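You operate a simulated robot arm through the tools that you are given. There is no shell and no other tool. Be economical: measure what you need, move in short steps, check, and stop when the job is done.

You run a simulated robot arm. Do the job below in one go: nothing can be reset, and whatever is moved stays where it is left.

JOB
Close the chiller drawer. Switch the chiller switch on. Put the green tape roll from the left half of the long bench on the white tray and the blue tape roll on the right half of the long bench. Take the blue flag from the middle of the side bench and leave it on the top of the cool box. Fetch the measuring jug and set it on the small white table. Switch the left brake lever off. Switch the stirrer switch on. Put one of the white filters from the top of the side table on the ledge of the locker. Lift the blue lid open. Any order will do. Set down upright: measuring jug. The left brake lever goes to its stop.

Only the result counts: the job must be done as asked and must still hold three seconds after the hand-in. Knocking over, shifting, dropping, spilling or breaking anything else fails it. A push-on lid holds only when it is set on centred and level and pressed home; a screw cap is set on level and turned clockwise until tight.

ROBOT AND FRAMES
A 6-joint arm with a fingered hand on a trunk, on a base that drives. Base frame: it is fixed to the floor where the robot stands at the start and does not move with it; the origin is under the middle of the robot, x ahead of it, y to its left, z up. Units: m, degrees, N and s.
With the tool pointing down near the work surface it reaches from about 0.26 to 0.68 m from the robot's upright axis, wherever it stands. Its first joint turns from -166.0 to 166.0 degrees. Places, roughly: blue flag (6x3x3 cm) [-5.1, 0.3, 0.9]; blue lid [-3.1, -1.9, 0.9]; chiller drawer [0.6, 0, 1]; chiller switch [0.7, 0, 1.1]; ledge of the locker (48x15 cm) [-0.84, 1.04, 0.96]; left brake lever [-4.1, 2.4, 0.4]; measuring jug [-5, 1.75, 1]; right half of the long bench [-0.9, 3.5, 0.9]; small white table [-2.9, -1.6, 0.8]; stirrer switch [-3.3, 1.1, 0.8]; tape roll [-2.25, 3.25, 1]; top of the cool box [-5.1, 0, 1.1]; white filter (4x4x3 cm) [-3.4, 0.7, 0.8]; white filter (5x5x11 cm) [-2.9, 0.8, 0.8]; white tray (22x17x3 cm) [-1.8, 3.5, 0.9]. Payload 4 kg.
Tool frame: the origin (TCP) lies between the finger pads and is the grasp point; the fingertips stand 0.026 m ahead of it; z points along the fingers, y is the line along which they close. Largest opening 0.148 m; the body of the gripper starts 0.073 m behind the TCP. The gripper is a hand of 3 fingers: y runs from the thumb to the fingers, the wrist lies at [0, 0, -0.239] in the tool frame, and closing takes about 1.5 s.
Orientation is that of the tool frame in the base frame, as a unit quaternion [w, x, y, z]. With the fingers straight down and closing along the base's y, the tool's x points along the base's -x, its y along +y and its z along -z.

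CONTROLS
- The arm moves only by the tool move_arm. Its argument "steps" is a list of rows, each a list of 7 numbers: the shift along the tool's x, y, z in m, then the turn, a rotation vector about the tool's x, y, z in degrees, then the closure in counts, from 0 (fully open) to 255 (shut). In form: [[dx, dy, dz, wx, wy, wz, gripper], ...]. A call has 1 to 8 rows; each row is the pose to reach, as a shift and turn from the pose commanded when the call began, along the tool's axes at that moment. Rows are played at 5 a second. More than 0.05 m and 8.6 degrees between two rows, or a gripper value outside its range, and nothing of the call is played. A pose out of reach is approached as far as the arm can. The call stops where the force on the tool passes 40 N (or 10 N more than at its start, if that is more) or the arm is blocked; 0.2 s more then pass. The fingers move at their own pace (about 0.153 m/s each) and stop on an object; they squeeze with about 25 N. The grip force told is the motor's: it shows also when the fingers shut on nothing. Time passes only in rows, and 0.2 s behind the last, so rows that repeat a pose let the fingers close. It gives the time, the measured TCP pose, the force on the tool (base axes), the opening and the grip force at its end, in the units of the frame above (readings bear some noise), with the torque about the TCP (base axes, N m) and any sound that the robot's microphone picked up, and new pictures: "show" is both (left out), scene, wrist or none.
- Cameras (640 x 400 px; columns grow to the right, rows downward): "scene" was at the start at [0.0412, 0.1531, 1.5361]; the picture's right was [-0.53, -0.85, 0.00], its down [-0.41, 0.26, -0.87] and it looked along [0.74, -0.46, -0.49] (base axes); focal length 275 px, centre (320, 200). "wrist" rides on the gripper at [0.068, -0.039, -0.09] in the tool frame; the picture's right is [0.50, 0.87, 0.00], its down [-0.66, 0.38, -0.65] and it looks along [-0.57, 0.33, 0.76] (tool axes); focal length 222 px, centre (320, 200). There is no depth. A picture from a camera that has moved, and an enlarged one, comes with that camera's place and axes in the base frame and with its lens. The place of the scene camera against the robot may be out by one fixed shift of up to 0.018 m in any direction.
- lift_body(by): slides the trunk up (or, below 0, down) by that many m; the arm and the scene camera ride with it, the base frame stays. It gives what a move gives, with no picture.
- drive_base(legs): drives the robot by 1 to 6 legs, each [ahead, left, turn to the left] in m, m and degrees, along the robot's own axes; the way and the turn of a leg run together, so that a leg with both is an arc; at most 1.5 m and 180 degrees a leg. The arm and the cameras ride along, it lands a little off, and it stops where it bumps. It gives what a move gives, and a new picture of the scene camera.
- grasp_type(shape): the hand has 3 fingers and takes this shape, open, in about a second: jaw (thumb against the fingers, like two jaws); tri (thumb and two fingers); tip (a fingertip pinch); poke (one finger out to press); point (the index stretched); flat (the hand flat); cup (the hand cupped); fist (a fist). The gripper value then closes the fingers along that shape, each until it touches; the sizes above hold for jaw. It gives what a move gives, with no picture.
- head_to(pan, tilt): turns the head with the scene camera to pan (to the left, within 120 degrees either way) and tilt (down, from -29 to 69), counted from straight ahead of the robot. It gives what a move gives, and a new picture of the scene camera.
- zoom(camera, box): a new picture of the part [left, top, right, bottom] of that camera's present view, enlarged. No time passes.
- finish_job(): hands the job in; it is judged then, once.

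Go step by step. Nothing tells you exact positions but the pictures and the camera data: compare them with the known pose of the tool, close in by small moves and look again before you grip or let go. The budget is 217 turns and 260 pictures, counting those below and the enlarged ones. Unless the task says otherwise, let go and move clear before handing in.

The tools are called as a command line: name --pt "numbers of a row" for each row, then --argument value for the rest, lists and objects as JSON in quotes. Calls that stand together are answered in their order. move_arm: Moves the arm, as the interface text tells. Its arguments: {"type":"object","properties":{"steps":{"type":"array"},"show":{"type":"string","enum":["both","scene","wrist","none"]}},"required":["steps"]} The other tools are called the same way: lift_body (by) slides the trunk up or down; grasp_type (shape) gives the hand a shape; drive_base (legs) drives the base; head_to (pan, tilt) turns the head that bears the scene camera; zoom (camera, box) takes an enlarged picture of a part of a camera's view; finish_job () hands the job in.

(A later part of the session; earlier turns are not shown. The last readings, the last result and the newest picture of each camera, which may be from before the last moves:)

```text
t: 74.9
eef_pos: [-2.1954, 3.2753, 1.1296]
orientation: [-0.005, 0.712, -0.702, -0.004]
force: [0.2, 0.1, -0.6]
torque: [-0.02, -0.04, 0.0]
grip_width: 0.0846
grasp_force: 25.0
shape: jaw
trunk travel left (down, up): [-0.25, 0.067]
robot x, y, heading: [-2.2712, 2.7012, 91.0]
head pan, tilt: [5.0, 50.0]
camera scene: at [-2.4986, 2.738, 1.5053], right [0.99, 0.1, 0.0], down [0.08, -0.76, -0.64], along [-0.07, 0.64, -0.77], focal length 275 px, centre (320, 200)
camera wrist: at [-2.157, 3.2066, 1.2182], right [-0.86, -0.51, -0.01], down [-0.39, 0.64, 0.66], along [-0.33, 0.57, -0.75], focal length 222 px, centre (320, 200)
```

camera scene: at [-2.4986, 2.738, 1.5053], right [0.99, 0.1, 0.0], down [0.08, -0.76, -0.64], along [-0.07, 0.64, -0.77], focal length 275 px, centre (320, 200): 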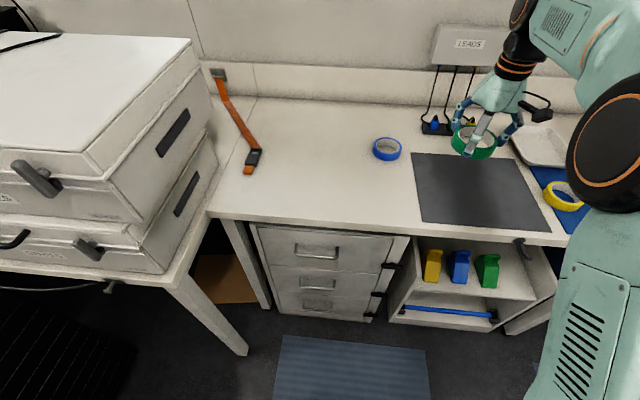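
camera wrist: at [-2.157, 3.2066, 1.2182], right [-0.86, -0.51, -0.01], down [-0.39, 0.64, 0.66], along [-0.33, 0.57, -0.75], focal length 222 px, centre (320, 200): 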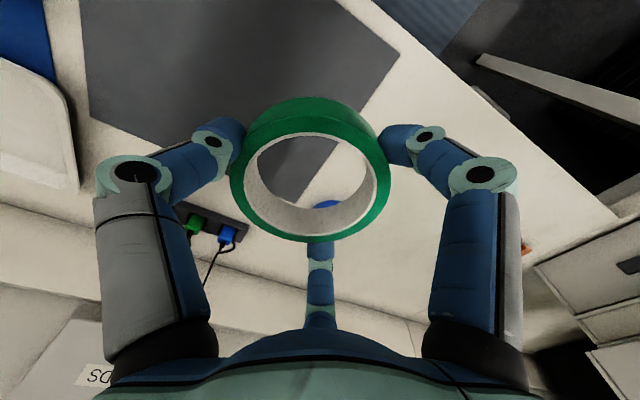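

Held well. I'll drive right so the tray is ahead, keeping the roll high.

drive_base --legs '[[0, -0.45, 0]]'

head_to --pan -5 --tilt 50

```text
t: 79.3
eef_pos: [-1.7544, 3.2837, 1.1285]
orientation: [-0.004, 0.713, -0.701, -0.004]
force: [0.1, -0.3, -0.9]
torque: [-0.03, 0.02, 0.01]
grip_width: 0.0844
grasp_force: 24.9
shape: jaw
trunk travel left (down, up): [-0.25, 0.067]
robot x, y, heading: [-1.8289, 2.7064, 91.2]
head pan, tilt: [5.0, 50.0]
camera scene: at [-2.0545, 2.7447, 1.5053], right [0.99, 0.1, 0.0], down [0.08, -0.76, -0.64], along [-0.07, 0.64, -0.77], focal length 275 px, centre (320, 200)
```

scene: 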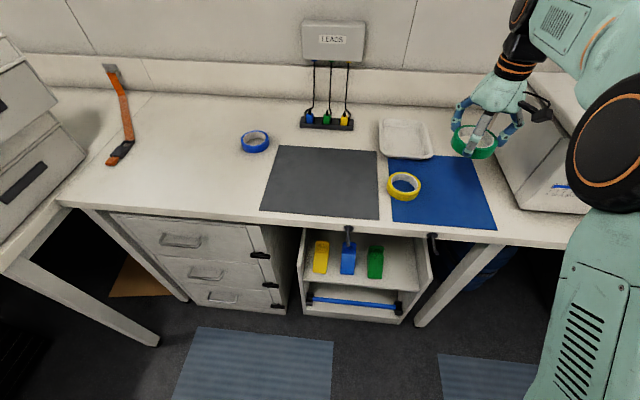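

```text
t: 80.1
eef_pos: [-1.7553, 3.282, 1.1295]
orientation: [-0.005, 0.713, -0.701, -0.003]
force: [0.1, 0.1, -0.8]
torque: [0.0, 0.0, 0.01]
grip_width: 0.0844
grasp_force: 24.6
shape: jaw
trunk travel left (down, up): [-0.25, 0.067]
robot x, y, heading: [-1.8269, 2.7065, 90.9]
head pan, tilt: [-5.0, 50.0]
camera scene: at [-2.0414, 2.745, 1.5053], right [1.0, -0.07, 0.0], down [-0.05, -0.76, -0.64], along [0.04, 0.64, -0.77], focal length 275 px, centre (320, 200)
```

scene: 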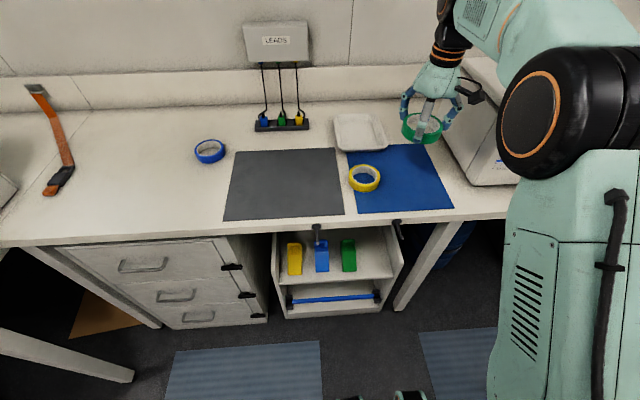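

Tray centre is about (-1.83, 3.52). I bring the hand left first, then nudge the base ahead.

move_arm --pt "0 0.04 0 0 0 0 255" --pt "0 0.075 0 0 0 0 255" --show "none"

drive_base --legs '[[0.08, 0, 0]]'

```text
t: 80.7
eef_pos: [-1.8287, 3.281, 1.1269]
orientation: [-0.006, 0.713, -0.701, -0.004]
force: [0.3, -0.3, -0.6]
torque: [0.0, 0.01, -0.02]
grip_width: 0.0844
grasp_force: 24.6
shape: jaw
trunk travel left (down, up): [-0.25, 0.067]
robot x, y, heading: [-1.8279, 2.707, 91.0]
head pan, tilt: [-5.0, 50.0]
```

```text
t: 81.7
eef_pos: [-1.8301, 3.3607, 1.1271]
orientation: [-0.004, 0.712, -0.702, -0.004]
force: [0.1, 0.4, -1.1]
torque: [-0.02, 0.01, 0.01]
grip_width: 0.0841
grasp_force: 25.5
shape: jaw
trunk travel left (down, up): [-0.25, 0.067]
robot x, y, heading: [-1.8271, 2.7845, 91.3]
head pan, tilt: [-5.0, 50.0]
camera scene: at [-2.0427, 2.8251, 1.5052], right [1.0, -0.07, 0.0], down [-0.05, -0.76, -0.64], along [0.04, 0.64, -0.77], focal length 275 px, centre (320, 200)
```

scene: 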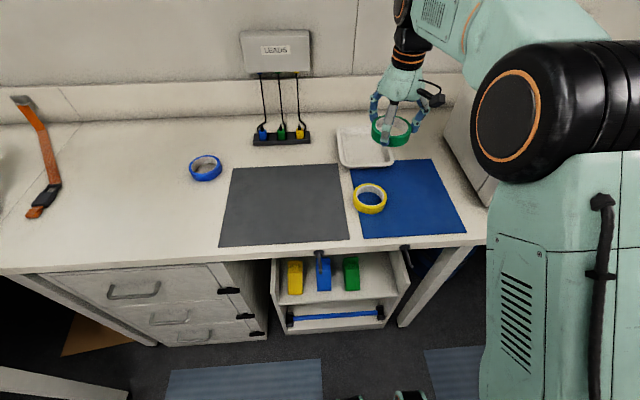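

No bump. Now I extend toward the tray and lower partway.

move_arm --pt "-0.03 0 0.03 0 0 0 255" --pt "-0.06 0 0.05 0 0 0 255" --pt "-0.09 0 0.07 0 0 0 255" --pt "-0.12 0 0.09 0 0 0 255"

```text
t: 82.7
eef_pos: [-1.8315, 3.4597, 1.0342]
orientation: [-0.004, 0.713, -0.701, -0.003]
force: [-1.0, 0.2, -0.8]
torque: [0.0, -0.02, -0.01]
grip_width: 0.0845
grasp_force: 24.9
shape: jaw
out of reach, approached as far as the arm can: row 4
trunk travel left (down, up): [-0.25, 0.067]
robot x, y, heading: [-1.8271, 2.7845, 91.1]
head pan, tilt: [-5.0, 50.0]
camera scene: at [-2.0427, 2.8235, 1.5053], right [1.0, -0.07, 0.0], down [-0.05, -0.76, -0.64], along [0.04, 0.64, -0.77], focal length 275 px, centre (320, 200)
camera wrist: at [-1.7919, 3.3914, 1.1229], right [-0.86, -0.51, -0.01], down [-0.39, 0.64, 0.66], along [-0.33, 0.57, -0.75], focal length 222 px, centre (320, 200)
```

scene: 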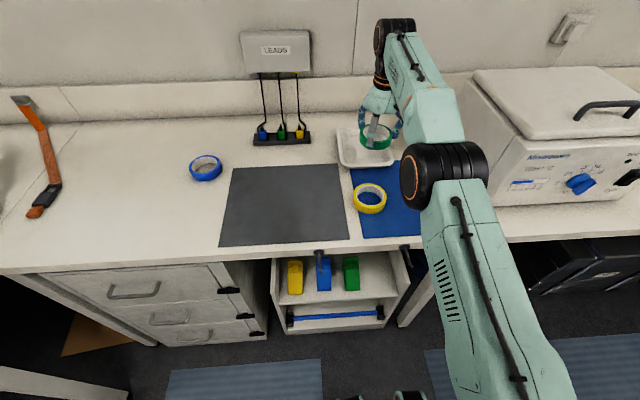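
wrist: 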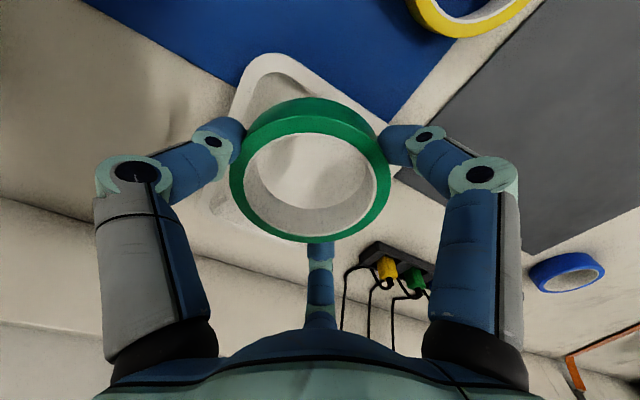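

About 2–3 cm more is needed toward the wall, so I nudge the base 3 cm ahead.

drive_base --legs '[[0.03, 0, 0]]'

zoom --camera "wrist" --box '[120, 0, 520, 250]'

```text
t: 83.6
eef_pos: [-1.8321, 3.4917, 1.0333]
orientation: [-0.005, 0.713, -0.701, -0.003]
force: [-0.3, 0.2, -1.3]
torque: [0.01, -0.01, 0.01]
grip_width: 0.0843
grasp_force: 24.8
shape: jaw
trunk travel left (down, up): [-0.25, 0.067]
robot x, y, heading: [-1.8298, 2.8164, 90.7]
head pan, tilt: [-5.0, 50.0]
camera scene: at [-2.0432, 2.8552, 1.5052], right [1.0, -0.07, 0.0], down [-0.05, -0.76, -0.64], along [0.04, 0.64, -0.77], focal length 275 px, centre (320, 200)
```

scene: 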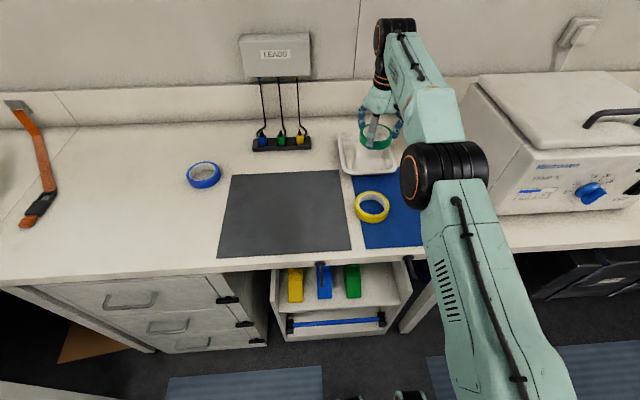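

```text
1.60 times, centred on (320, 125) of wrist
camera zoom: at [-1.7924, 3.4226, 1.1226], right [-0.86, -0.51, -0.01], down [-0.39, 0.64, 0.66], along [-0.33, 0.57, -0.75], focal length 355 px, centre (320, 320)
```

zoom: 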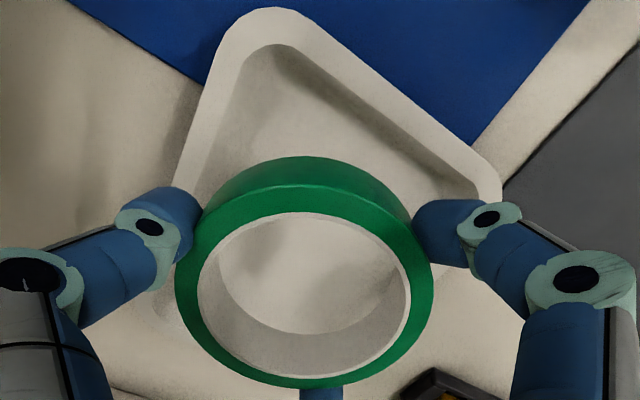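

The roll will land inside the tray. I lower it until contact.

move_arm --pt "0 0 0.03 0 0 0 255" --pt "0 0 0.06 0 0 0 255" --pt "0 0 0.075 0 0 0 255" --pt "0 0 0.081 0 0 0 255" --pt "0 0 0.086 0 0 0 255" --pt "0 0 0.09 0 0 0 255"

```text
t: 85.0
eef_pos: [-1.8326, 3.4917, 0.9448]
orientation: [-0.005, 0.713, -0.701, -0.004]
force: [-2.7, 1.3, 2.1]
torque: [-0.1, -0.01, -0.05]
grip_width: 0.0838
grasp_force: 24.7
shape: jaw
trunk travel left (down, up): [-0.25, 0.067]
robot x, y, heading: [-1.8317, 2.8167, 91.0]
head pan, tilt: [-5.0, 50.0]
camera scene: at [-2.0435, 2.8539, 1.5053], right [1.0, -0.07, 0.0], down [-0.05, -0.76, -0.64], along [0.04, 0.64, -0.77], focal length 275 px, centre (320, 200)
camera wrist: at [-1.7926, 3.4231, 1.0335], right [-0.86, -0.51, -0.01], down [-0.39, 0.64, 0.66], along [-0.33, 0.57, -0.75], focal length 222 px, centre (320, 200)
```

scene: 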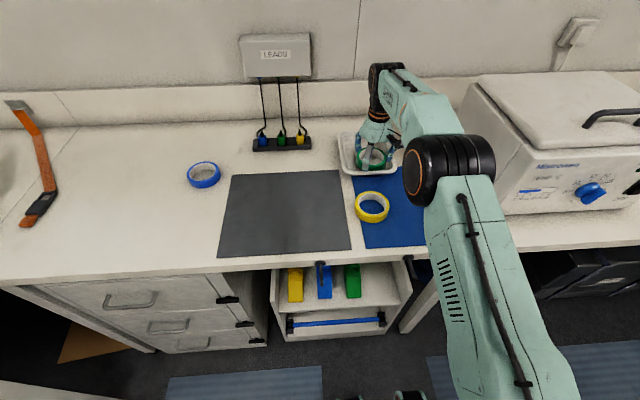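
wrist: 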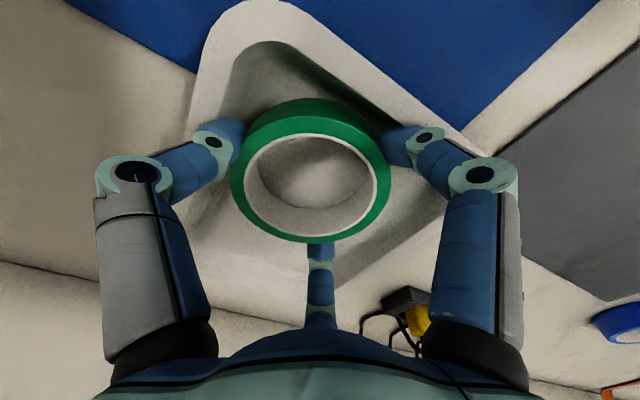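

Light contact with the tray floor. I open the fingers only a little and lift straight up.

move_arm --pt "0 0 -0.001 0 0 0 75" --pt "0 0 -0.001 0 0 0 75" --pt "0 0 -0.001 0 0 0 75" --pt "0 0 -0.02 0 0 0 75" --pt "0 0 -0.05 0 0 0 75" --pt "0 0 -0.09 0 0 0 75" --pt "0 0 -0.13 0 0 0 0"

```text
t: 86.6
eef_pos: [-1.8311, 3.4748, 1.0726]
orientation: [-0.005, 0.713, -0.701, -0.004]
force: [0.1, -0.4, -0.1]
torque: [0.0, 0.04, 0.01]
grip_width: 0.1479
grasp_force: 0.1
shape: jaw
out of reach, approached as far as the arm can: row 7
trunk travel left (down, up): [-0.25, 0.067]
robot x, y, heading: [-1.8293, 2.8154, 90.8]
head pan, tilt: [-5.0, 50.0]
camera scene: at [-2.0432, 2.8514, 1.5054], right [1.0, -0.07, 0.0], down [-0.05, -0.76, -0.64], along [0.04, 0.64, -0.76], focal length 275 px, centre (320, 200)
camera wrist: at [-1.7915, 3.4053, 1.1606], right [-0.86, -0.51, -0.01], down [-0.39, 0.64, 0.66], along [-0.33, 0.57, -0.75], focal length 222 px, centre (320, 200)
```

scene: 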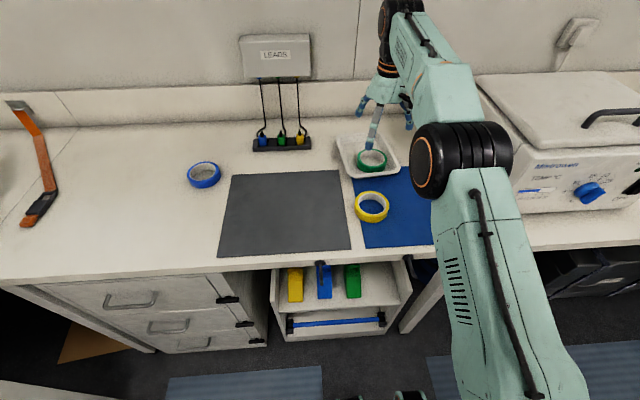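
wrist: 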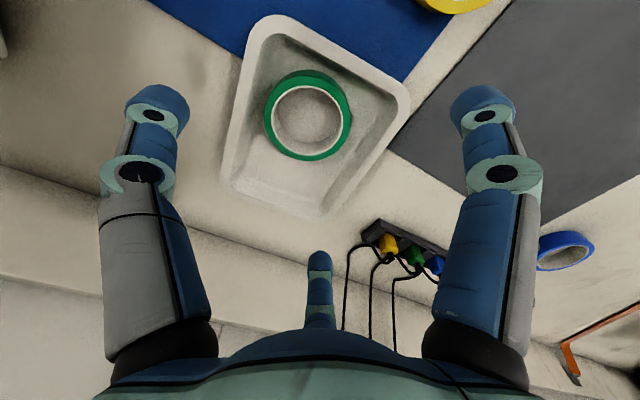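

Green roll is on the tray. Next the blue roll: retract, drive left.

move_arm --pt "0.03 0 -0.02 0 0 0 0" --pt "0.07 0 -0.04 0 0 0 0" --pt "0.11 0 -0.06 0 0 0 0" --pt "0.15 0 -0.08 0 0 0 0" --show "none"

drive_base --legs '[[-0.07, 0, 0], [0, 0.5, -0.8], [0.07, 0, 0]]'

```text
t: 87.6
eef_pos: [-1.8291, 3.3234, 1.1469]
orientation: [-0.006, 0.713, -0.701, -0.004]
force: [0.3, -0.2, 0.9]
torque: [0.06, 0.0, 0.05]
grip_width: 0.1477
grasp_force: 0.0
shape: jaw
trunk travel left (down, up): [-0.25, 0.067]
robot x, y, heading: [-1.8288, 2.8155, 90.9]
head pan, tilt: [-5.0, 50.0]
```

```text
t: 93.7
eef_pos: [-2.3239, 3.3187, 1.1472]
orientation: [-0.005, 0.708, -0.706, -0.002]
force: [0.1, -0.4, -0.6]
torque: [-0.03, -0.05, 0.03]
grip_width: 0.1481
grasp_force: 0.0
shape: jaw
trunk travel left (down, up): [-0.25, 0.067]
robot x, y, heading: [-2.3308, 2.8096, 89.9]
head pan, tilt: [-5.0, 50.0]
camera scene: at [-2.5431, 2.8508, 1.5052], right [1.0, -0.08, 0.0], down [-0.06, -0.76, -0.64], along [0.05, 0.64, -0.77], focal length 275 px, centre (320, 200)
```

scene: 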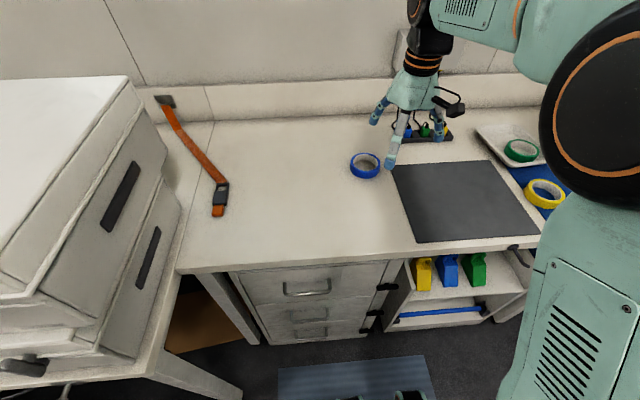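

Blue roll at about (-2.33, 3.45). I move above it.

move_arm --pt "-0.035 0.001 0.01 0 0 0 0" --pt "-0.07 0.003 0.03 0 0 0 0" --pt "-0.1 0.005 0.06 0 0 0 0" --pt "-0.131 0.006 0.095 0 0 0 0" --show "wrist"

```text
t: 94.7
eef_pos: [-2.3292, 3.4507, 1.0544]
orientation: [-0.004, 0.709, -0.706, -0.003]
force: [-0.1, 0.6, 0.0]
torque: [-0.03, -0.05, 0.0]
grip_width: 0.1478
grasp_force: 0.1
shape: jaw
trunk travel left (down, up): [-0.25, 0.067]
robot x, y, heading: [-2.3314, 2.8099, 90.2]
head pan, tilt: [-5.0, 50.0]
camera wrist: at [-2.2904, 3.3821, 1.143], right [-0.86, -0.5, -0.01], down [-0.38, 0.65, 0.66], along [-0.33, 0.57, -0.75], focal length 222 px, centre (320, 200)
```

wrist: 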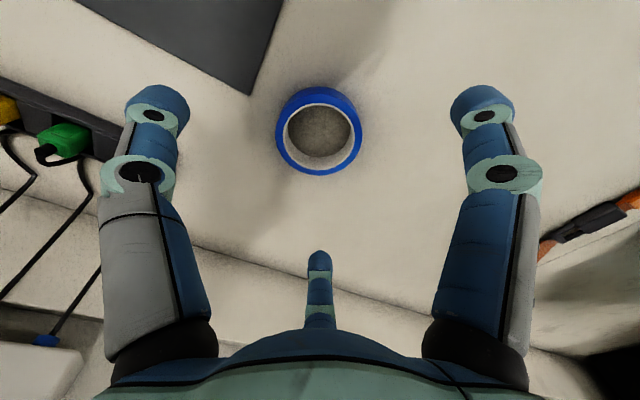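

move_arm --pt "-0.007 0.004 0.03 0 0 0 0" --pt "-0.007 0.004 0.07 0 0 0 0" --pt "-0.007 0.004 0.09 0 0 0 0" --show "wrist"

```text
t: 95.5
eef_pos: [-2.3333, 3.4576, 0.9648]
orientation: [-0.005, 0.708, -0.706, -0.003]
force: [0.1, -0.6, 0.0]
torque: [-0.01, -0.04, -0.05]
grip_width: 0.1479
grasp_force: 0.1
shape: jaw
trunk travel left (down, up): [-0.25, 0.067]
robot x, y, heading: [-2.3269, 2.808, 90.3]
head pan, tilt: [-5.0, 50.0]
camera wrist: at [-2.2951, 3.3891, 1.0523], right [-0.86, -0.5, -0.01], down [-0.38, 0.65, 0.66], along [-0.33, 0.57, -0.75], focal length 222 px, centre (320, 200)
```

wrist: 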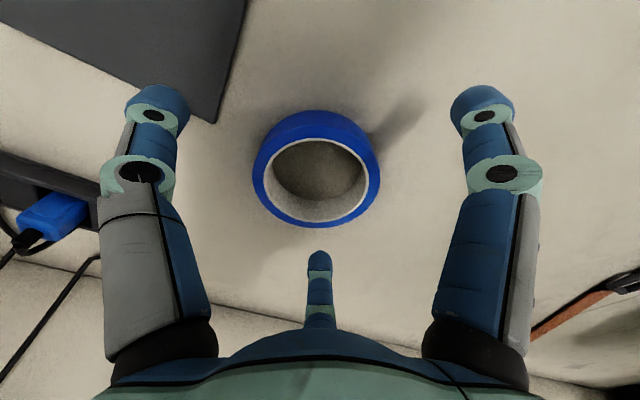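

Well aligned, as with the green roll. I lower to 0.938 and close.

move_arm --pt "0 0 0.01 0 0 0 0" --pt "0 0 0.02 0 0 0 0" --pt "0 0 0.026 0 0 0 0" --pt "0 0 0.026 0 0 0 255" --pt "0 0 0.026 0 0 0 255" --pt "0 0 0.026 0 0 0 255" --pt "0 0 0.026 0 0 0 255" --pt "0 0 0.026 0 0 0 255" --show "none"

move_arm --pt "0 0 0 0 0 0 255" --pt "0 0 -0.03 0 0 0 255" --pt "0 0 -0.07 0 0 0 255" --pt "0.03 0 -0.11 0 0 0 255" --pt "0.06 0 -0.15 0 0 0 255" --pt "0.09 0 -0.19 0 0 0 255" --pt "0.12 0 -0.23 0 0 0 255"

```text
t: 97.3
eef_pos: [-2.3346, 3.4577, 0.9388]
orientation: [-0.005, 0.708, -0.706, -0.004]
force: [-0.6, -0.1, -0.3]
torque: [0.02, 0.01, -0.02]
grip_width: 0.0847
grasp_force: 24.5
shape: jaw
trunk travel left (down, up): [-0.25, 0.067]
robot x, y, heading: [-2.3296, 2.8077, 90.4]
head pan, tilt: [-5.0, 50.0]
```

```text
t: 98.9
eef_pos: [-2.3336, 3.3338, 1.1683]
orientation: [-0.006, 0.708, -0.706, -0.004]
force: [0.5, -1.0, -1.2]
torque: [0.06, -0.03, 0.01]
grip_width: 0.0846
grasp_force: 24.7
shape: jaw
trunk travel left (down, up): [-0.25, 0.067]
robot x, y, heading: [-2.3304, 2.8096, 90.1]
head pan, tilt: [-5.0, 50.0]
camera scene: at [-2.543, 2.8482, 1.5053], right [1.0, -0.08, 0.0], down [-0.06, -0.76, -0.64], along [0.05, 0.64, -0.77], focal length 275 px, centre (320, 200)
camera wrist: at [-2.2943, 3.264, 1.2564], right [-0.86, -0.5, -0.01], down [-0.38, 0.65, 0.66], along [-0.33, 0.57, -0.75], focal length 222 px, centre (320, 200)
```

scene: 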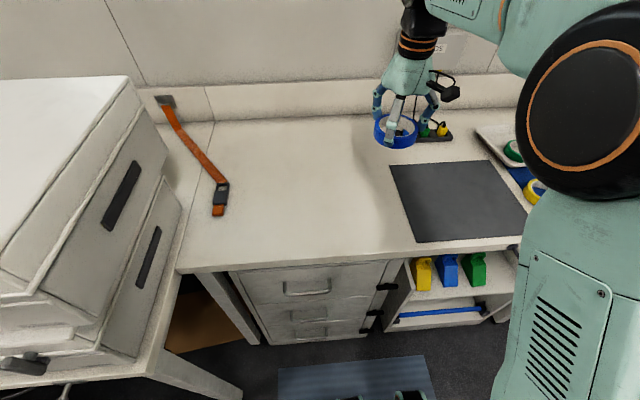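
wrist: 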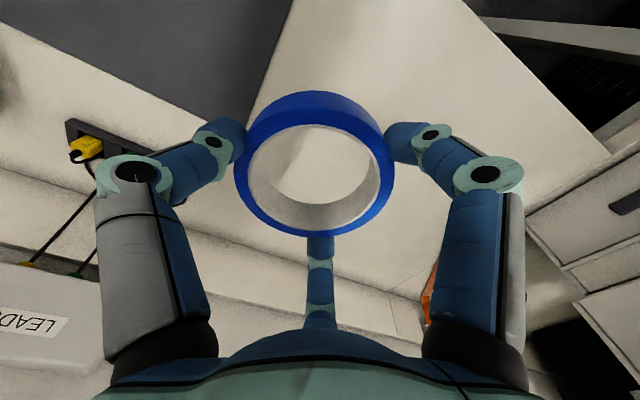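

Blue roll held. I back off and drive to the right half of the bench.

drive_base --legs '[[-0.3, 0, 0], [0, -1.4, 0]]'

```text
t: 113.0
eef_pos: [-0.9372, 3.0462, 1.1674]
orientation: [-0.005, 0.71, -0.704, -0.003]
force: [0.5, 0.0, -0.8]
torque: [0.0, 0.02, -0.01]
grip_width: 0.0846
grasp_force: 24.7
shape: jaw
trunk travel left (down, up): [-0.25, 0.067]
robot x, y, heading: [-0.9318, 2.5195, 90.7]
head pan, tilt: [-5.0, 50.0]
camera scene: at [-1.1446, 2.5597, 1.5053], right [1.0, -0.08, 0.0], down [-0.06, -0.76, -0.64], along [0.05, 0.64, -0.77], focal length 275 px, centre (320, 200)
```

scene: 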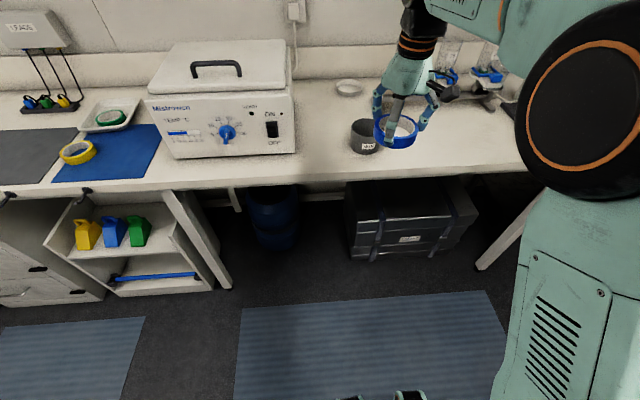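

There is free bench to the right of the black cup. I drive 0.23 m right and 0.2 m ahead, then look.

drive_base --legs '[[0, -0.23, 0], [0.18, 0, 0]]'

move_arm --pt "0 0 0.04 0 0 0 255" --pt "0 0 0.08 0 0 0 255"

```text
t: 116.7
eef_pos: [-0.7109, 3.2275, 1.1663]
orientation: [-0.005, 0.711, -0.703, -0.003]
force: [0.2, 0.0, -1.3]
torque: [-0.02, 0.02, 0.0]
grip_width: 0.0848
grasp_force: 25.1
shape: jaw
trunk travel left (down, up): [-0.25, 0.067]
robot x, y, heading: [-0.7039, 2.6998, 90.7]
head pan, tilt: [-5.0, 50.0]
camera scene: at [-0.9167, 2.7416, 1.5052], right [1.0, -0.08, 0.0], down [-0.06, -0.76, -0.64], along [0.05, 0.64, -0.77], focal length 275 px, centre (320, 200)
```

scene: 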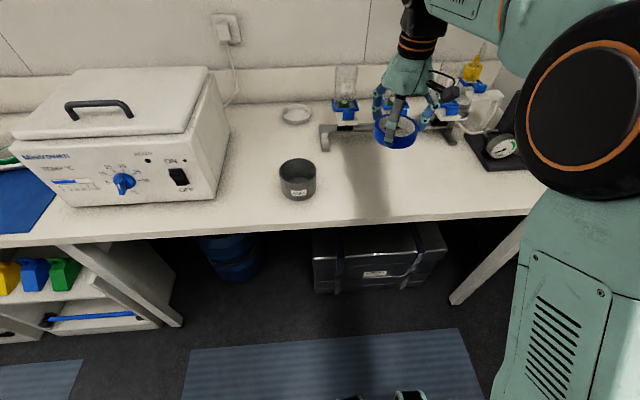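

```text
t: 117.3
eef_pos: [-0.7089, 3.2278, 1.088]
orientation: [-0.004, 0.711, -0.703, -0.004]
force: [-0.3, -0.1, -1.5]
torque: [0.02, -0.02, -0.02]
grip_width: 0.0846
grasp_force: 25.0
shape: jaw
trunk travel left (down, up): [-0.25, 0.067]
robot x, y, heading: [-0.7023, 2.7011, 90.6]
head pan, tilt: [-5.0, 50.0]
camera scene: at [-0.9167, 2.7412, 1.5053], right [1.0, -0.08, 0.0], down [-0.06, -0.76, -0.64], along [0.05, 0.64, -0.77], focal length 275 px, centre (320, 200)
camera wrist: at [-0.67, 3.1597, 1.1757], right [-0.86, -0.51, -0.01], down [-0.39, 0.64, 0.66], along [-0.33, 0.57, -0.75], focal length 222 px, centre (320, 200)
```

scene: 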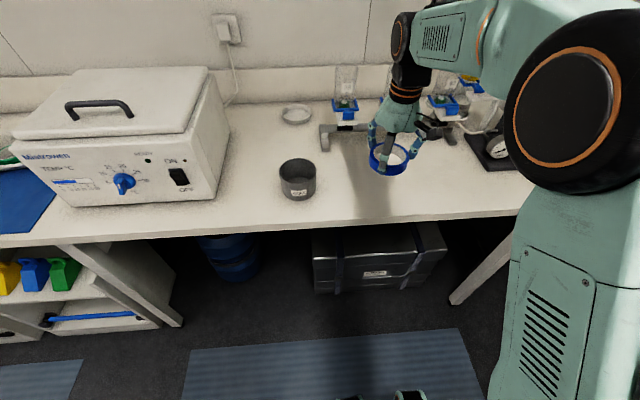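
wrist: 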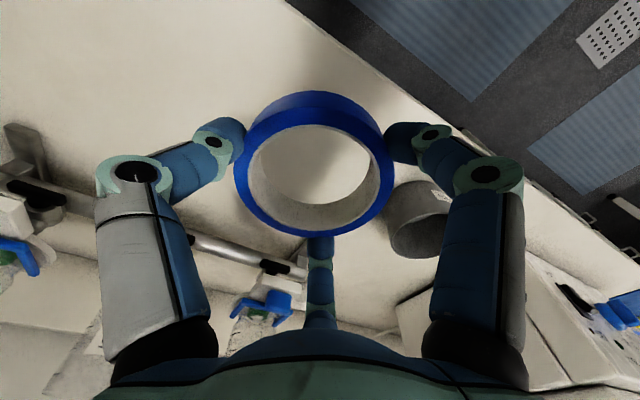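

Spot is clear. I lower the blue roll to the bench, release and rise.

move_arm --pt "0 0 0.045 0 0 0 255" --pt "0 0 0.09 0 0 0 255" --pt "0 0 0.125 0 0 0 255" --pt "0 0 0.14 0 0 0 255" --pt "0 0 0.148 0 0 0 255" --pt "0 0 0.151 0 0 0 255" --show "scene"

move_arm --pt "0 0 0 0 0 0 60" --pt "0 0 0 0 0 0 60" --pt "0 0 0 0 0 0 60" --pt "0 0 -0.03 0 0 0 60" --pt "0 0 -0.07 0 0 0 60" --pt "0.02 0 -0.11 0 0 0 60" --pt "0.05 0 -0.15 0 0 0 60" --pt "0.08 0 -0.19 0 0 0 0"

```text
t: 118.7
eef_pos: [-0.71, 3.2301, 0.9385]
orientation: [-0.005, 0.711, -0.703, -0.004]
force: [-0.5, -0.3, 7.9]
torque: [-0.02, -0.15, -0.02]
grip_width: 0.084
grasp_force: 24.7
shape: jaw
trunk travel left (down, up): [-0.25, 0.067]
robot x, y, heading: [-0.7027, 2.7036, 90.6]
head pan, tilt: [-5.0, 50.0]
camera scene: at [-0.9166, 2.7398, 1.5054], right [1.0, -0.08, 0.0], down [-0.06, -0.76, -0.64], along [0.05, 0.64, -0.77], focal length 275 px, centre (320, 200)
```

scene: 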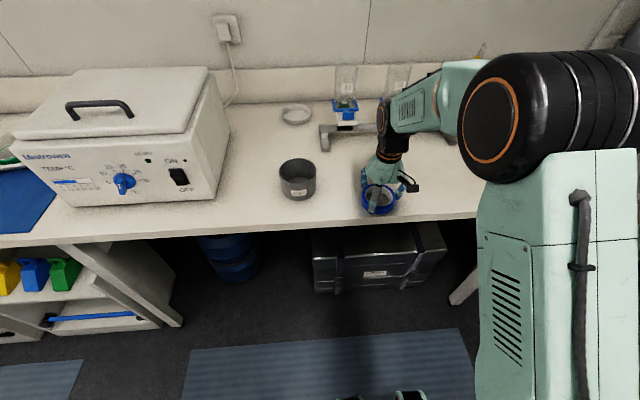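

```text
t: 120.5
eef_pos: [-0.7099, 3.1456, 1.1242]
orientation: [-0.005, 0.711, -0.703, -0.004]
force: [0.2, -0.6, 0.6]
torque: [0.02, 0.02, 0.02]
grip_width: 0.148
grasp_force: 0.1
shape: jaw
trunk travel left (down, up): [-0.25, 0.067]
robot x, y, heading: [-0.7035, 2.703, 90.7]
head pan, tilt: [-5.0, 50.0]
camera scene: at [-0.9167, 2.7392, 1.5053], right [1.0, -0.08, 0.0], down [-0.06, -0.76, -0.64], along [0.05, 0.64, -0.77], focal length 275 px, centre (320, 200)
camera wrist: at [-0.6702, 3.0773, 1.2133], right [-0.86, -0.51, -0.01], down [-0.39, 0.64, 0.66], along [-0.33, 0.57, -0.75], focal length 222 px, centre (320, 200)
```

scene: 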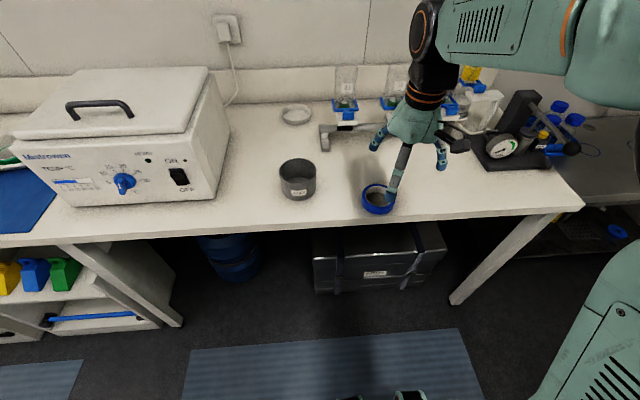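
wrist: 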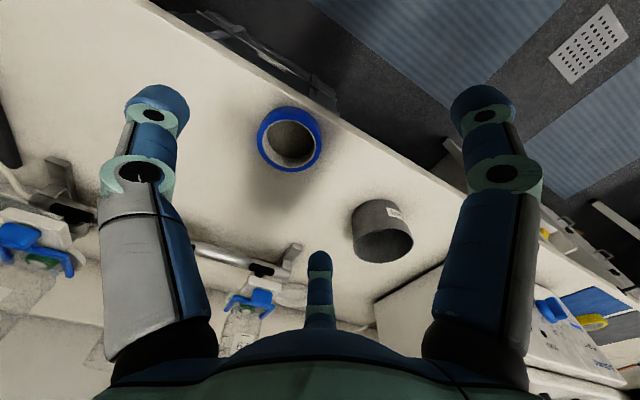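

Blue roll is on the right half. Now I drive west towards the side table and look around.

drive_base --legs '[[-0.75, 0, 0], [0, 1.5, 0], [0, 0.4, 0], [0, 0, 120]]'

head_to --pan 20 --tilt 35

```text
t: 146.1
eef_pos: [-2.972, 1.7186, 1.1239]
orientation: [0.001, 0.964, 0.267, -0.006]
force: [-0.6, -0.8, -0.3]
torque: [-0.03, -0.01, -0.04]
grip_width: 0.148
grasp_force: 0.1
shape: jaw
trunk travel left (down, up): [-0.25, 0.067]
robot x, y, heading: [-2.5875, 1.9502, -149.1]
head pan, tilt: [-5.0, 50.0]
camera scene: at [-2.5381, 1.7393, 1.5053], right [-0.44, 0.9, 0.0], down [0.69, 0.34, -0.64], along [-0.58, -0.28, -0.77], focal length 275 px, centre (320, 200)
```

scene: 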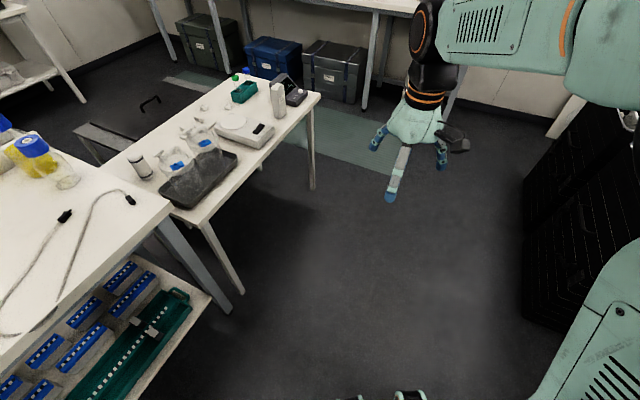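

```text
t: 147.0
eef_pos: [-2.9728, 1.7162, 1.1228]
orientation: [0.001, 0.964, 0.267, -0.006]
force: [0.2, -0.1, 0.4]
torque: [-0.01, -0.02, 0.0]
grip_width: 0.1481
grasp_force: 0.0
shape: jaw
trunk travel left (down, up): [-0.25, 0.067]
robot x, y, heading: [-2.5892, 1.9516, -149.1]
head pan, tilt: [20.0, 35.0]
camera scene: at [-2.5243, 1.7047, 1.527], right [-0.78, 0.63, 0.0], down [0.36, 0.45, -0.82], along [-0.52, -0.64, -0.57], focal length 275 px, centre (320, 200)
```

scene: 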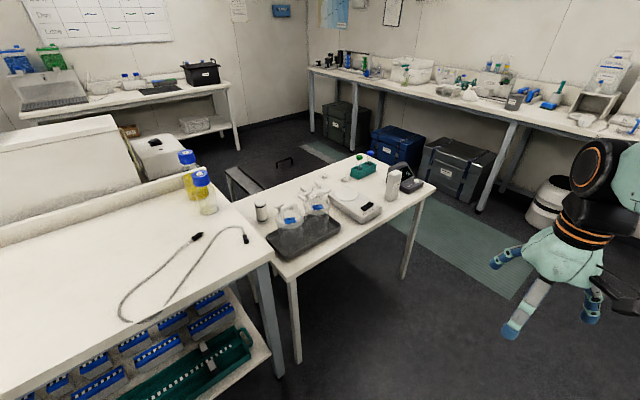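

I see the side table with two flasks on a shaker tray, a stirrer, small items. Let me zoom.

zoom --camera "scene" --box '[230, 140, 450, 280]'

zoom --camera "scene" --box '[305, 50, 640, 230]'

zoom --camera "scene" --box '[0, 30, 260, 200]'

```text
2.86 times, centred on (340, 210) of scene
camera zoom: at [-2.5243, 1.7047, 1.527], right [-0.78, 0.63, 0.0], down [0.36, 0.45, -0.82], along [-0.52, -0.64, -0.57], focal length 785 px, centre (263, 171)
```

zoom: 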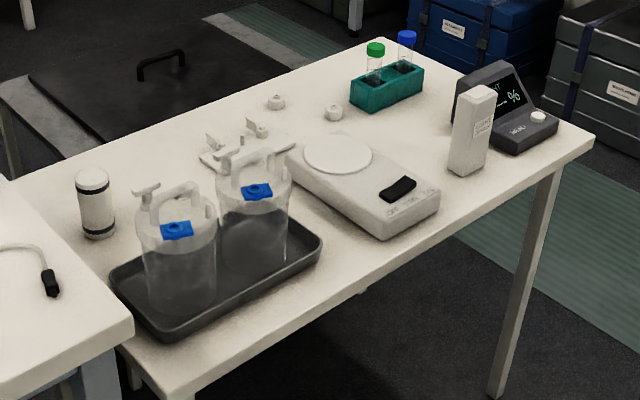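

```text
1.91 times, centred on (472, 140) of scene
camera zoom: at [-2.5243, 1.7047, 1.527], right [-0.78, 0.63, 0.0], down [0.36, 0.45, -0.82], along [-0.52, -0.64, -0.57], focal length 525 px, centre (29, 315)
```

zoom: 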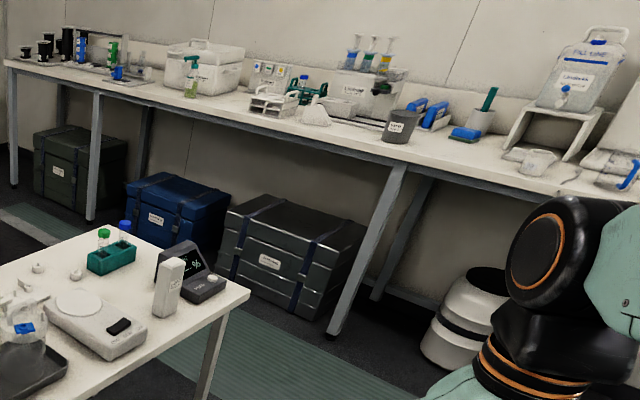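

```text
2.35 times, centred on (130, 115) of scene
camera zoom: at [-2.5243, 1.7047, 1.527], right [-0.78, 0.63, 0.0], down [0.36, 0.45, -0.82], along [-0.52, -0.64, -0.57], focal length 646 px, centre (767, 400)
```

zoom: 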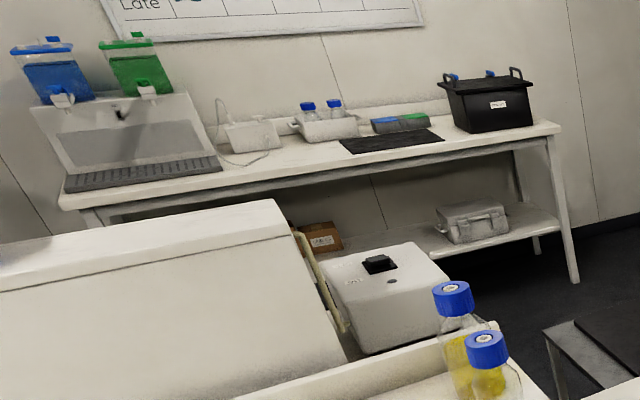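

Stirrer switch faces the near edge of the side table, and small white filters lie behind it. I'll drive in front of it, facing the table.

drive_base --legs '[[0, 0, 59], [0, -0.73, 0]]'

head_to --pan 0 --tilt 45

```text
t: 156.5
eef_pos: [-3.3192, 1.4984, 1.1235]
orientation: [0.004, 0.707, 0.707, -0.005]
force: [0.0, 0.0, -0.8]
torque: [0.0, -0.01, 0.0]
grip_width: 0.1477
grasp_force: 0.0
shape: jaw
trunk travel left (down, up): [-0.25, 0.067]
robot x, y, heading: [-3.3206, 1.9483, -90.0]
head pan, tilt: [20.0, 35.0]
camera scene: at [-3.0914, 1.8797, 1.527], right [-0.94, -0.34, 0.0], down [-0.2, 0.54, -0.82], along [0.28, -0.77, -0.57], focal length 275 px, centre (320, 200)
```

scene: 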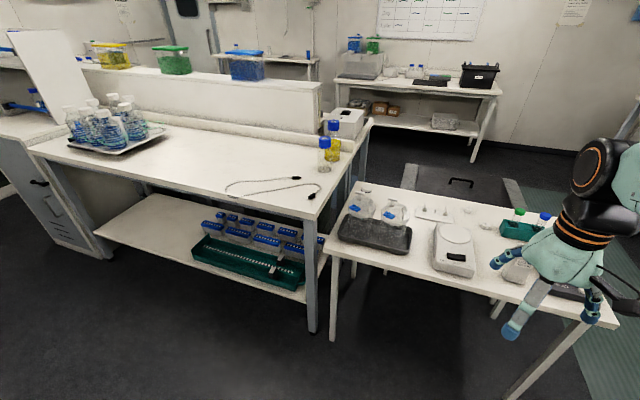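

```text
t: 157.3
eef_pos: [-3.3185, 1.4979, 1.1243]
orientation: [0.003, 0.707, 0.707, -0.005]
force: [-0.5, 0.7, -0.1]
torque: [-0.01, 0.0, 0.0]
grip_width: 0.1478
grasp_force: 0.2
shape: jaw
trunk travel left (down, up): [-0.25, 0.067]
robot x, y, heading: [-3.3208, 1.9478, -89.8]
head pan, tilt: [0.0, 45.0]
camera scene: at [-3.1213, 1.881, 1.5122], right [-1.0, 0.0, 0.0], down [0.0, 0.71, -0.71], along [0.0, -0.71, -0.71], focal length 275 px, centre (320, 200)
```

scene: 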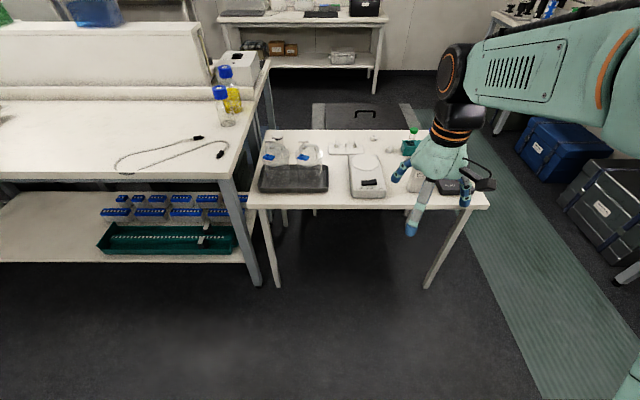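

Now I drive up to the table edge.

drive_base --legs '[[0.4, 0, 0]]'

head_to --pan -10 --tilt 55

zoom --camera "wrist" --box '[0, 0, 640, 400]'

```text
t: 159.8
eef_pos: [-3.3178, 1.0975, 1.1233]
orientation: [0.004, 0.707, 0.707, -0.006]
force: [0.5, -1.0, -0.1]
torque: [0.01, 0.01, -0.01]
grip_width: 0.148
grasp_force: 0.0
shape: jaw
trunk travel left (down, up): [-0.25, 0.067]
robot x, y, heading: [-3.3213, 1.5409, -89.8]
head pan, tilt: [0.0, 45.0]
camera scene: at [-3.1202, 1.4792, 1.5122], right [-1.0, 0.0, 0.0], down [0.0, 0.71, -0.71], along [0.0, -0.71, -0.71], focal length 275 px, centre (320, 200)
```

scene: 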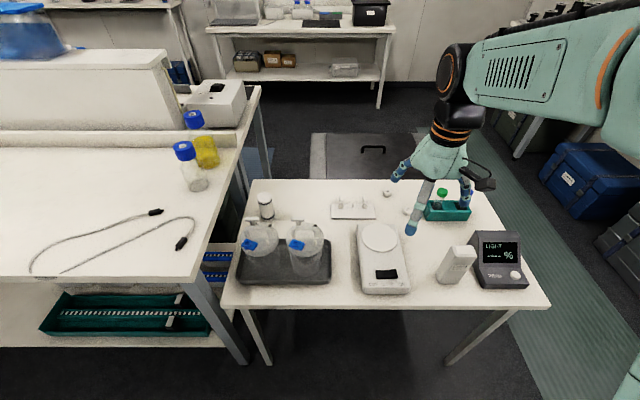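

```text
t: 160.5
eef_pos: [-3.3179, 1.0969, 1.1241]
orientation: [0.003, 0.706, 0.708, -0.005]
force: [0.1, 0.5, -0.4]
torque: [-0.03, -0.02, -0.01]
grip_width: 0.148
grasp_force: 0.0
shape: jaw
trunk travel left (down, up): [-0.25, 0.067]
robot x, y, heading: [-3.3217, 1.5421, -89.8]
head pan, tilt: [-10.0, 55.0]
camera scene: at [-3.1327, 1.4901, 1.4988], right [-0.99, 0.17, 0.0], down [0.14, 0.81, -0.57], along [-0.1, -0.57, -0.82], focal length 275 px, centre (320, 200)
```

scene: 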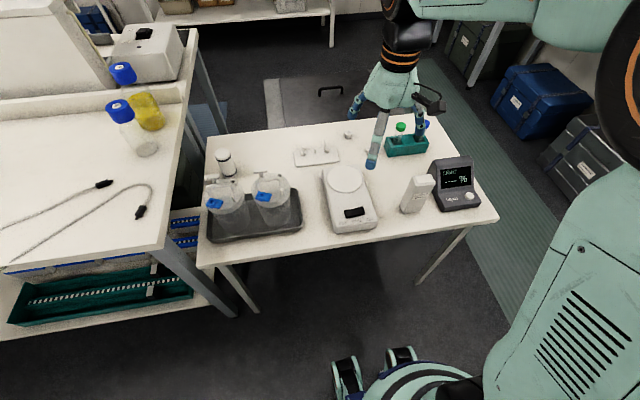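

```text
1.00 times, centred on (320, 200) of wrist (not enlarged: the box is as wide or as high as the picture)
camera zoom: at [-3.357, 1.1651, 1.2126], right [0.87, 0.5, -0.01], down [0.38, -0.65, 0.66], along [0.33, -0.57, -0.75], focal length 222 px, centre (320, 200)
```

zoom: 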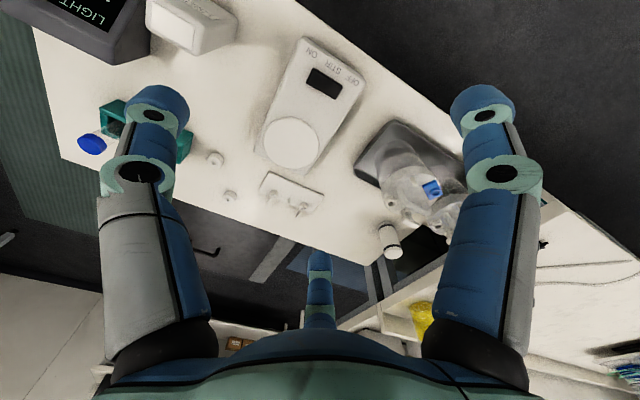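

zoom --camera "wrist" --box '[190, 30, 390, 225]'

zoom --camera "scene" --box '[280, 110, 400, 240]'

```text
2.05 times, centred on (290, 128) of wrist
camera zoom: at [-3.357, 1.1651, 1.2126], right [0.87, 0.5, -0.01], down [0.38, -0.65, 0.66], along [0.33, -0.57, -0.75], focal length 456 px, centre (382, 349)
```

zoom: 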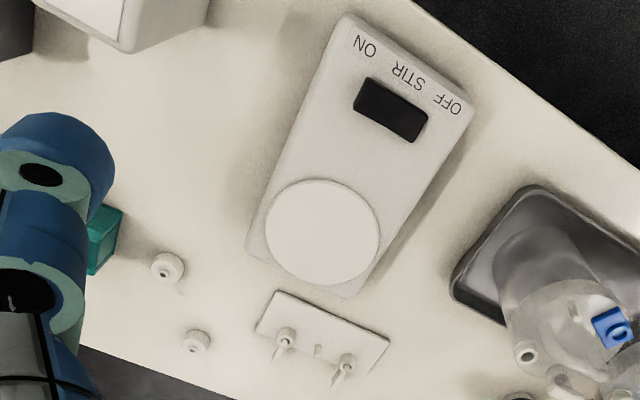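

```text
3.08 times, centred on (340, 175) of scene
camera zoom: at [-3.1327, 1.4901, 1.4988], right [-0.99, 0.17, 0.0], down [0.14, 0.81, -0.57], along [-0.1, -0.57, -0.82], focal length 845 px, centre (258, 277)
```

zoom: 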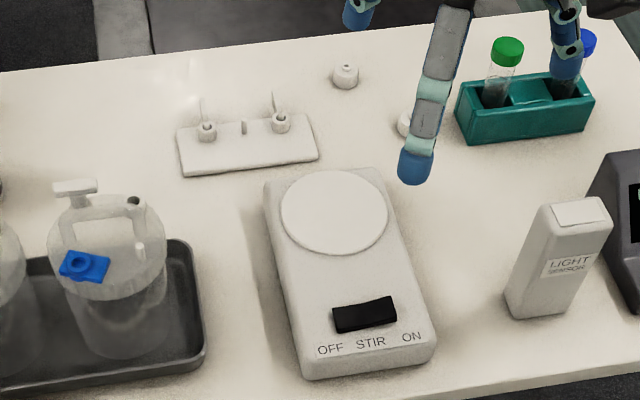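

ON is the west end (robot's right). I close the fingers and come above that end.

move_arm --pt "-0.002 -0.002 0.03 0 0 0 255" --pt "-0.004 -0.004 0.06 0 0 0 255" --pt "-0.006 -0.008 0.09 0 0 0 255" --pt "-0.007 -0.01 0.12 0 0 0 255" --pt "-0.007 -0.01 0.14 0 0 0 255" --pt "-0.007 -0.01 0.16 0 0 0 255" --pt "-0.007 -0.01 0.17 0 0 0 255" --pt "-0.007 -0.01 0.18 0 0 0 255"

zoom --camera "scene" --box '[300, 120, 420, 250]'

```text
t: 162.3
eef_pos: [-3.3279, 1.0871, 0.9433]
orientation: [0.003, 0.707, 0.707, -0.004]
force: [0.6, 0.2, -0.1]
torque: [0.01, 0.03, 0.01]
grip_width: 0.0003
grasp_force: 24.5
shape: jaw
trunk travel left (down, up): [-0.25, 0.067]
robot x, y, heading: [-3.3226, 1.5415, -90.1]
head pan, tilt: [-10.0, 55.0]
camera scene: at [-3.1327, 1.4898, 1.4988], right [-0.99, 0.17, 0.0], down [0.14, 0.81, -0.57], along [-0.1, -0.57, -0.82], focal length 275 px, centre (320, 200)
camera wrist: at [-3.3672, 1.1553, 1.0324], right [0.87, 0.5, -0.01], down [0.38, -0.65, 0.66], along [0.33, -0.57, -0.75], focal length 222 px, centre (320, 200)
```

scene: 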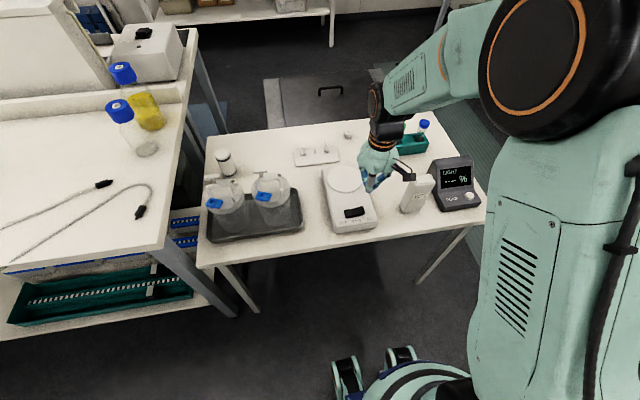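
wrist: 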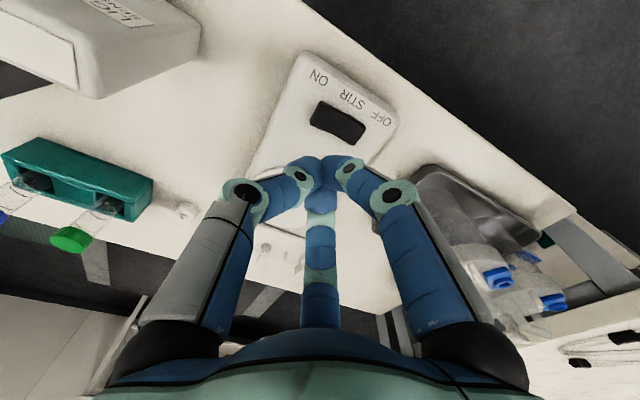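

```text
3.08 times, centred on (360, 185) of scene
camera zoom: at [-3.1327, 1.4898, 1.4988], right [-0.99, 0.17, 0.0], down [0.14, 0.81, -0.57], along [-0.1, -0.57, -0.82], focal length 845 px, centre (197, 246)
```

zoom: 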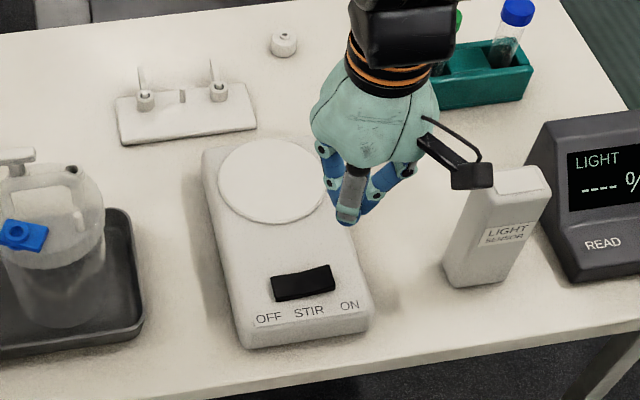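

Landing lines up with the ON end after a 7 mm shift towards me. I press down slowly.

move_arm --pt "0.007 -0.002 0.03 0 0 0 255" --pt "0.007 -0.002 0.055 0 0 0 255" --pt "0.007 -0.002 0.063 0 0 0 255" --pt "0.007 -0.002 0.069 0 0 0 255" --pt "0.007 -0.002 0.075 0 0 0 255" --pt "0.007 -0.002 0.08 0 0 0 255" --pt "0.007 -0.002 0.085 0 0 0 255" --pt "0.007 -0.002 0.09 0 0 0 255"

```text
t: 164.1
eef_pos: [-3.3303, 1.0942, 0.8535]
orientation: [0.004, 0.707, 0.707, -0.004]
force: [0.4, 0.1, -0.3]
torque: [0.02, 0.01, -0.03]
grip_width: 0.0
grasp_force: 25.2
shape: jaw
trunk travel left (down, up): [-0.25, 0.067]
robot x, y, heading: [-3.3237, 1.544, -89.8]
head pan, tilt: [-10.0, 55.0]
camera scene: at [-3.1327, 1.4899, 1.4988], right [-0.99, 0.17, 0.0], down [0.14, 0.81, -0.57], along [-0.1, -0.57, -0.82], focal length 275 px, centre (320, 200)
camera wrist: at [-3.3695, 1.1618, 0.9424], right [0.87, 0.5, -0.01], down [0.38, -0.65, 0.66], along [0.33, -0.57, -0.75], focal length 222 px, centre (320, 200)
```

scene: 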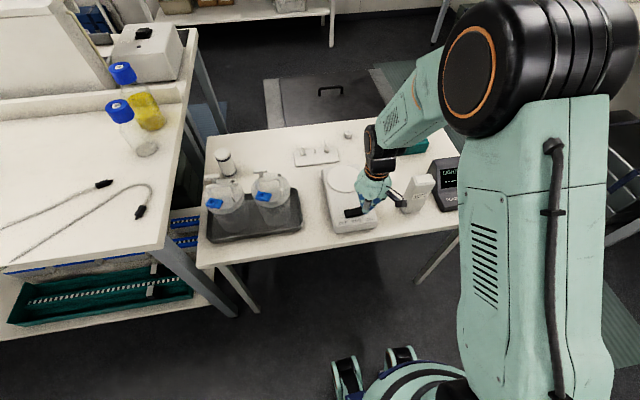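
wrist: 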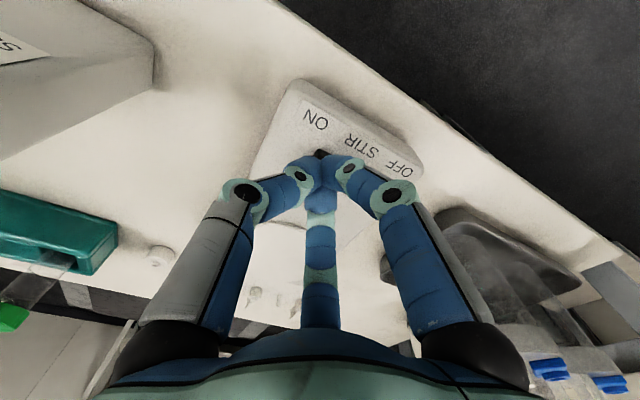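

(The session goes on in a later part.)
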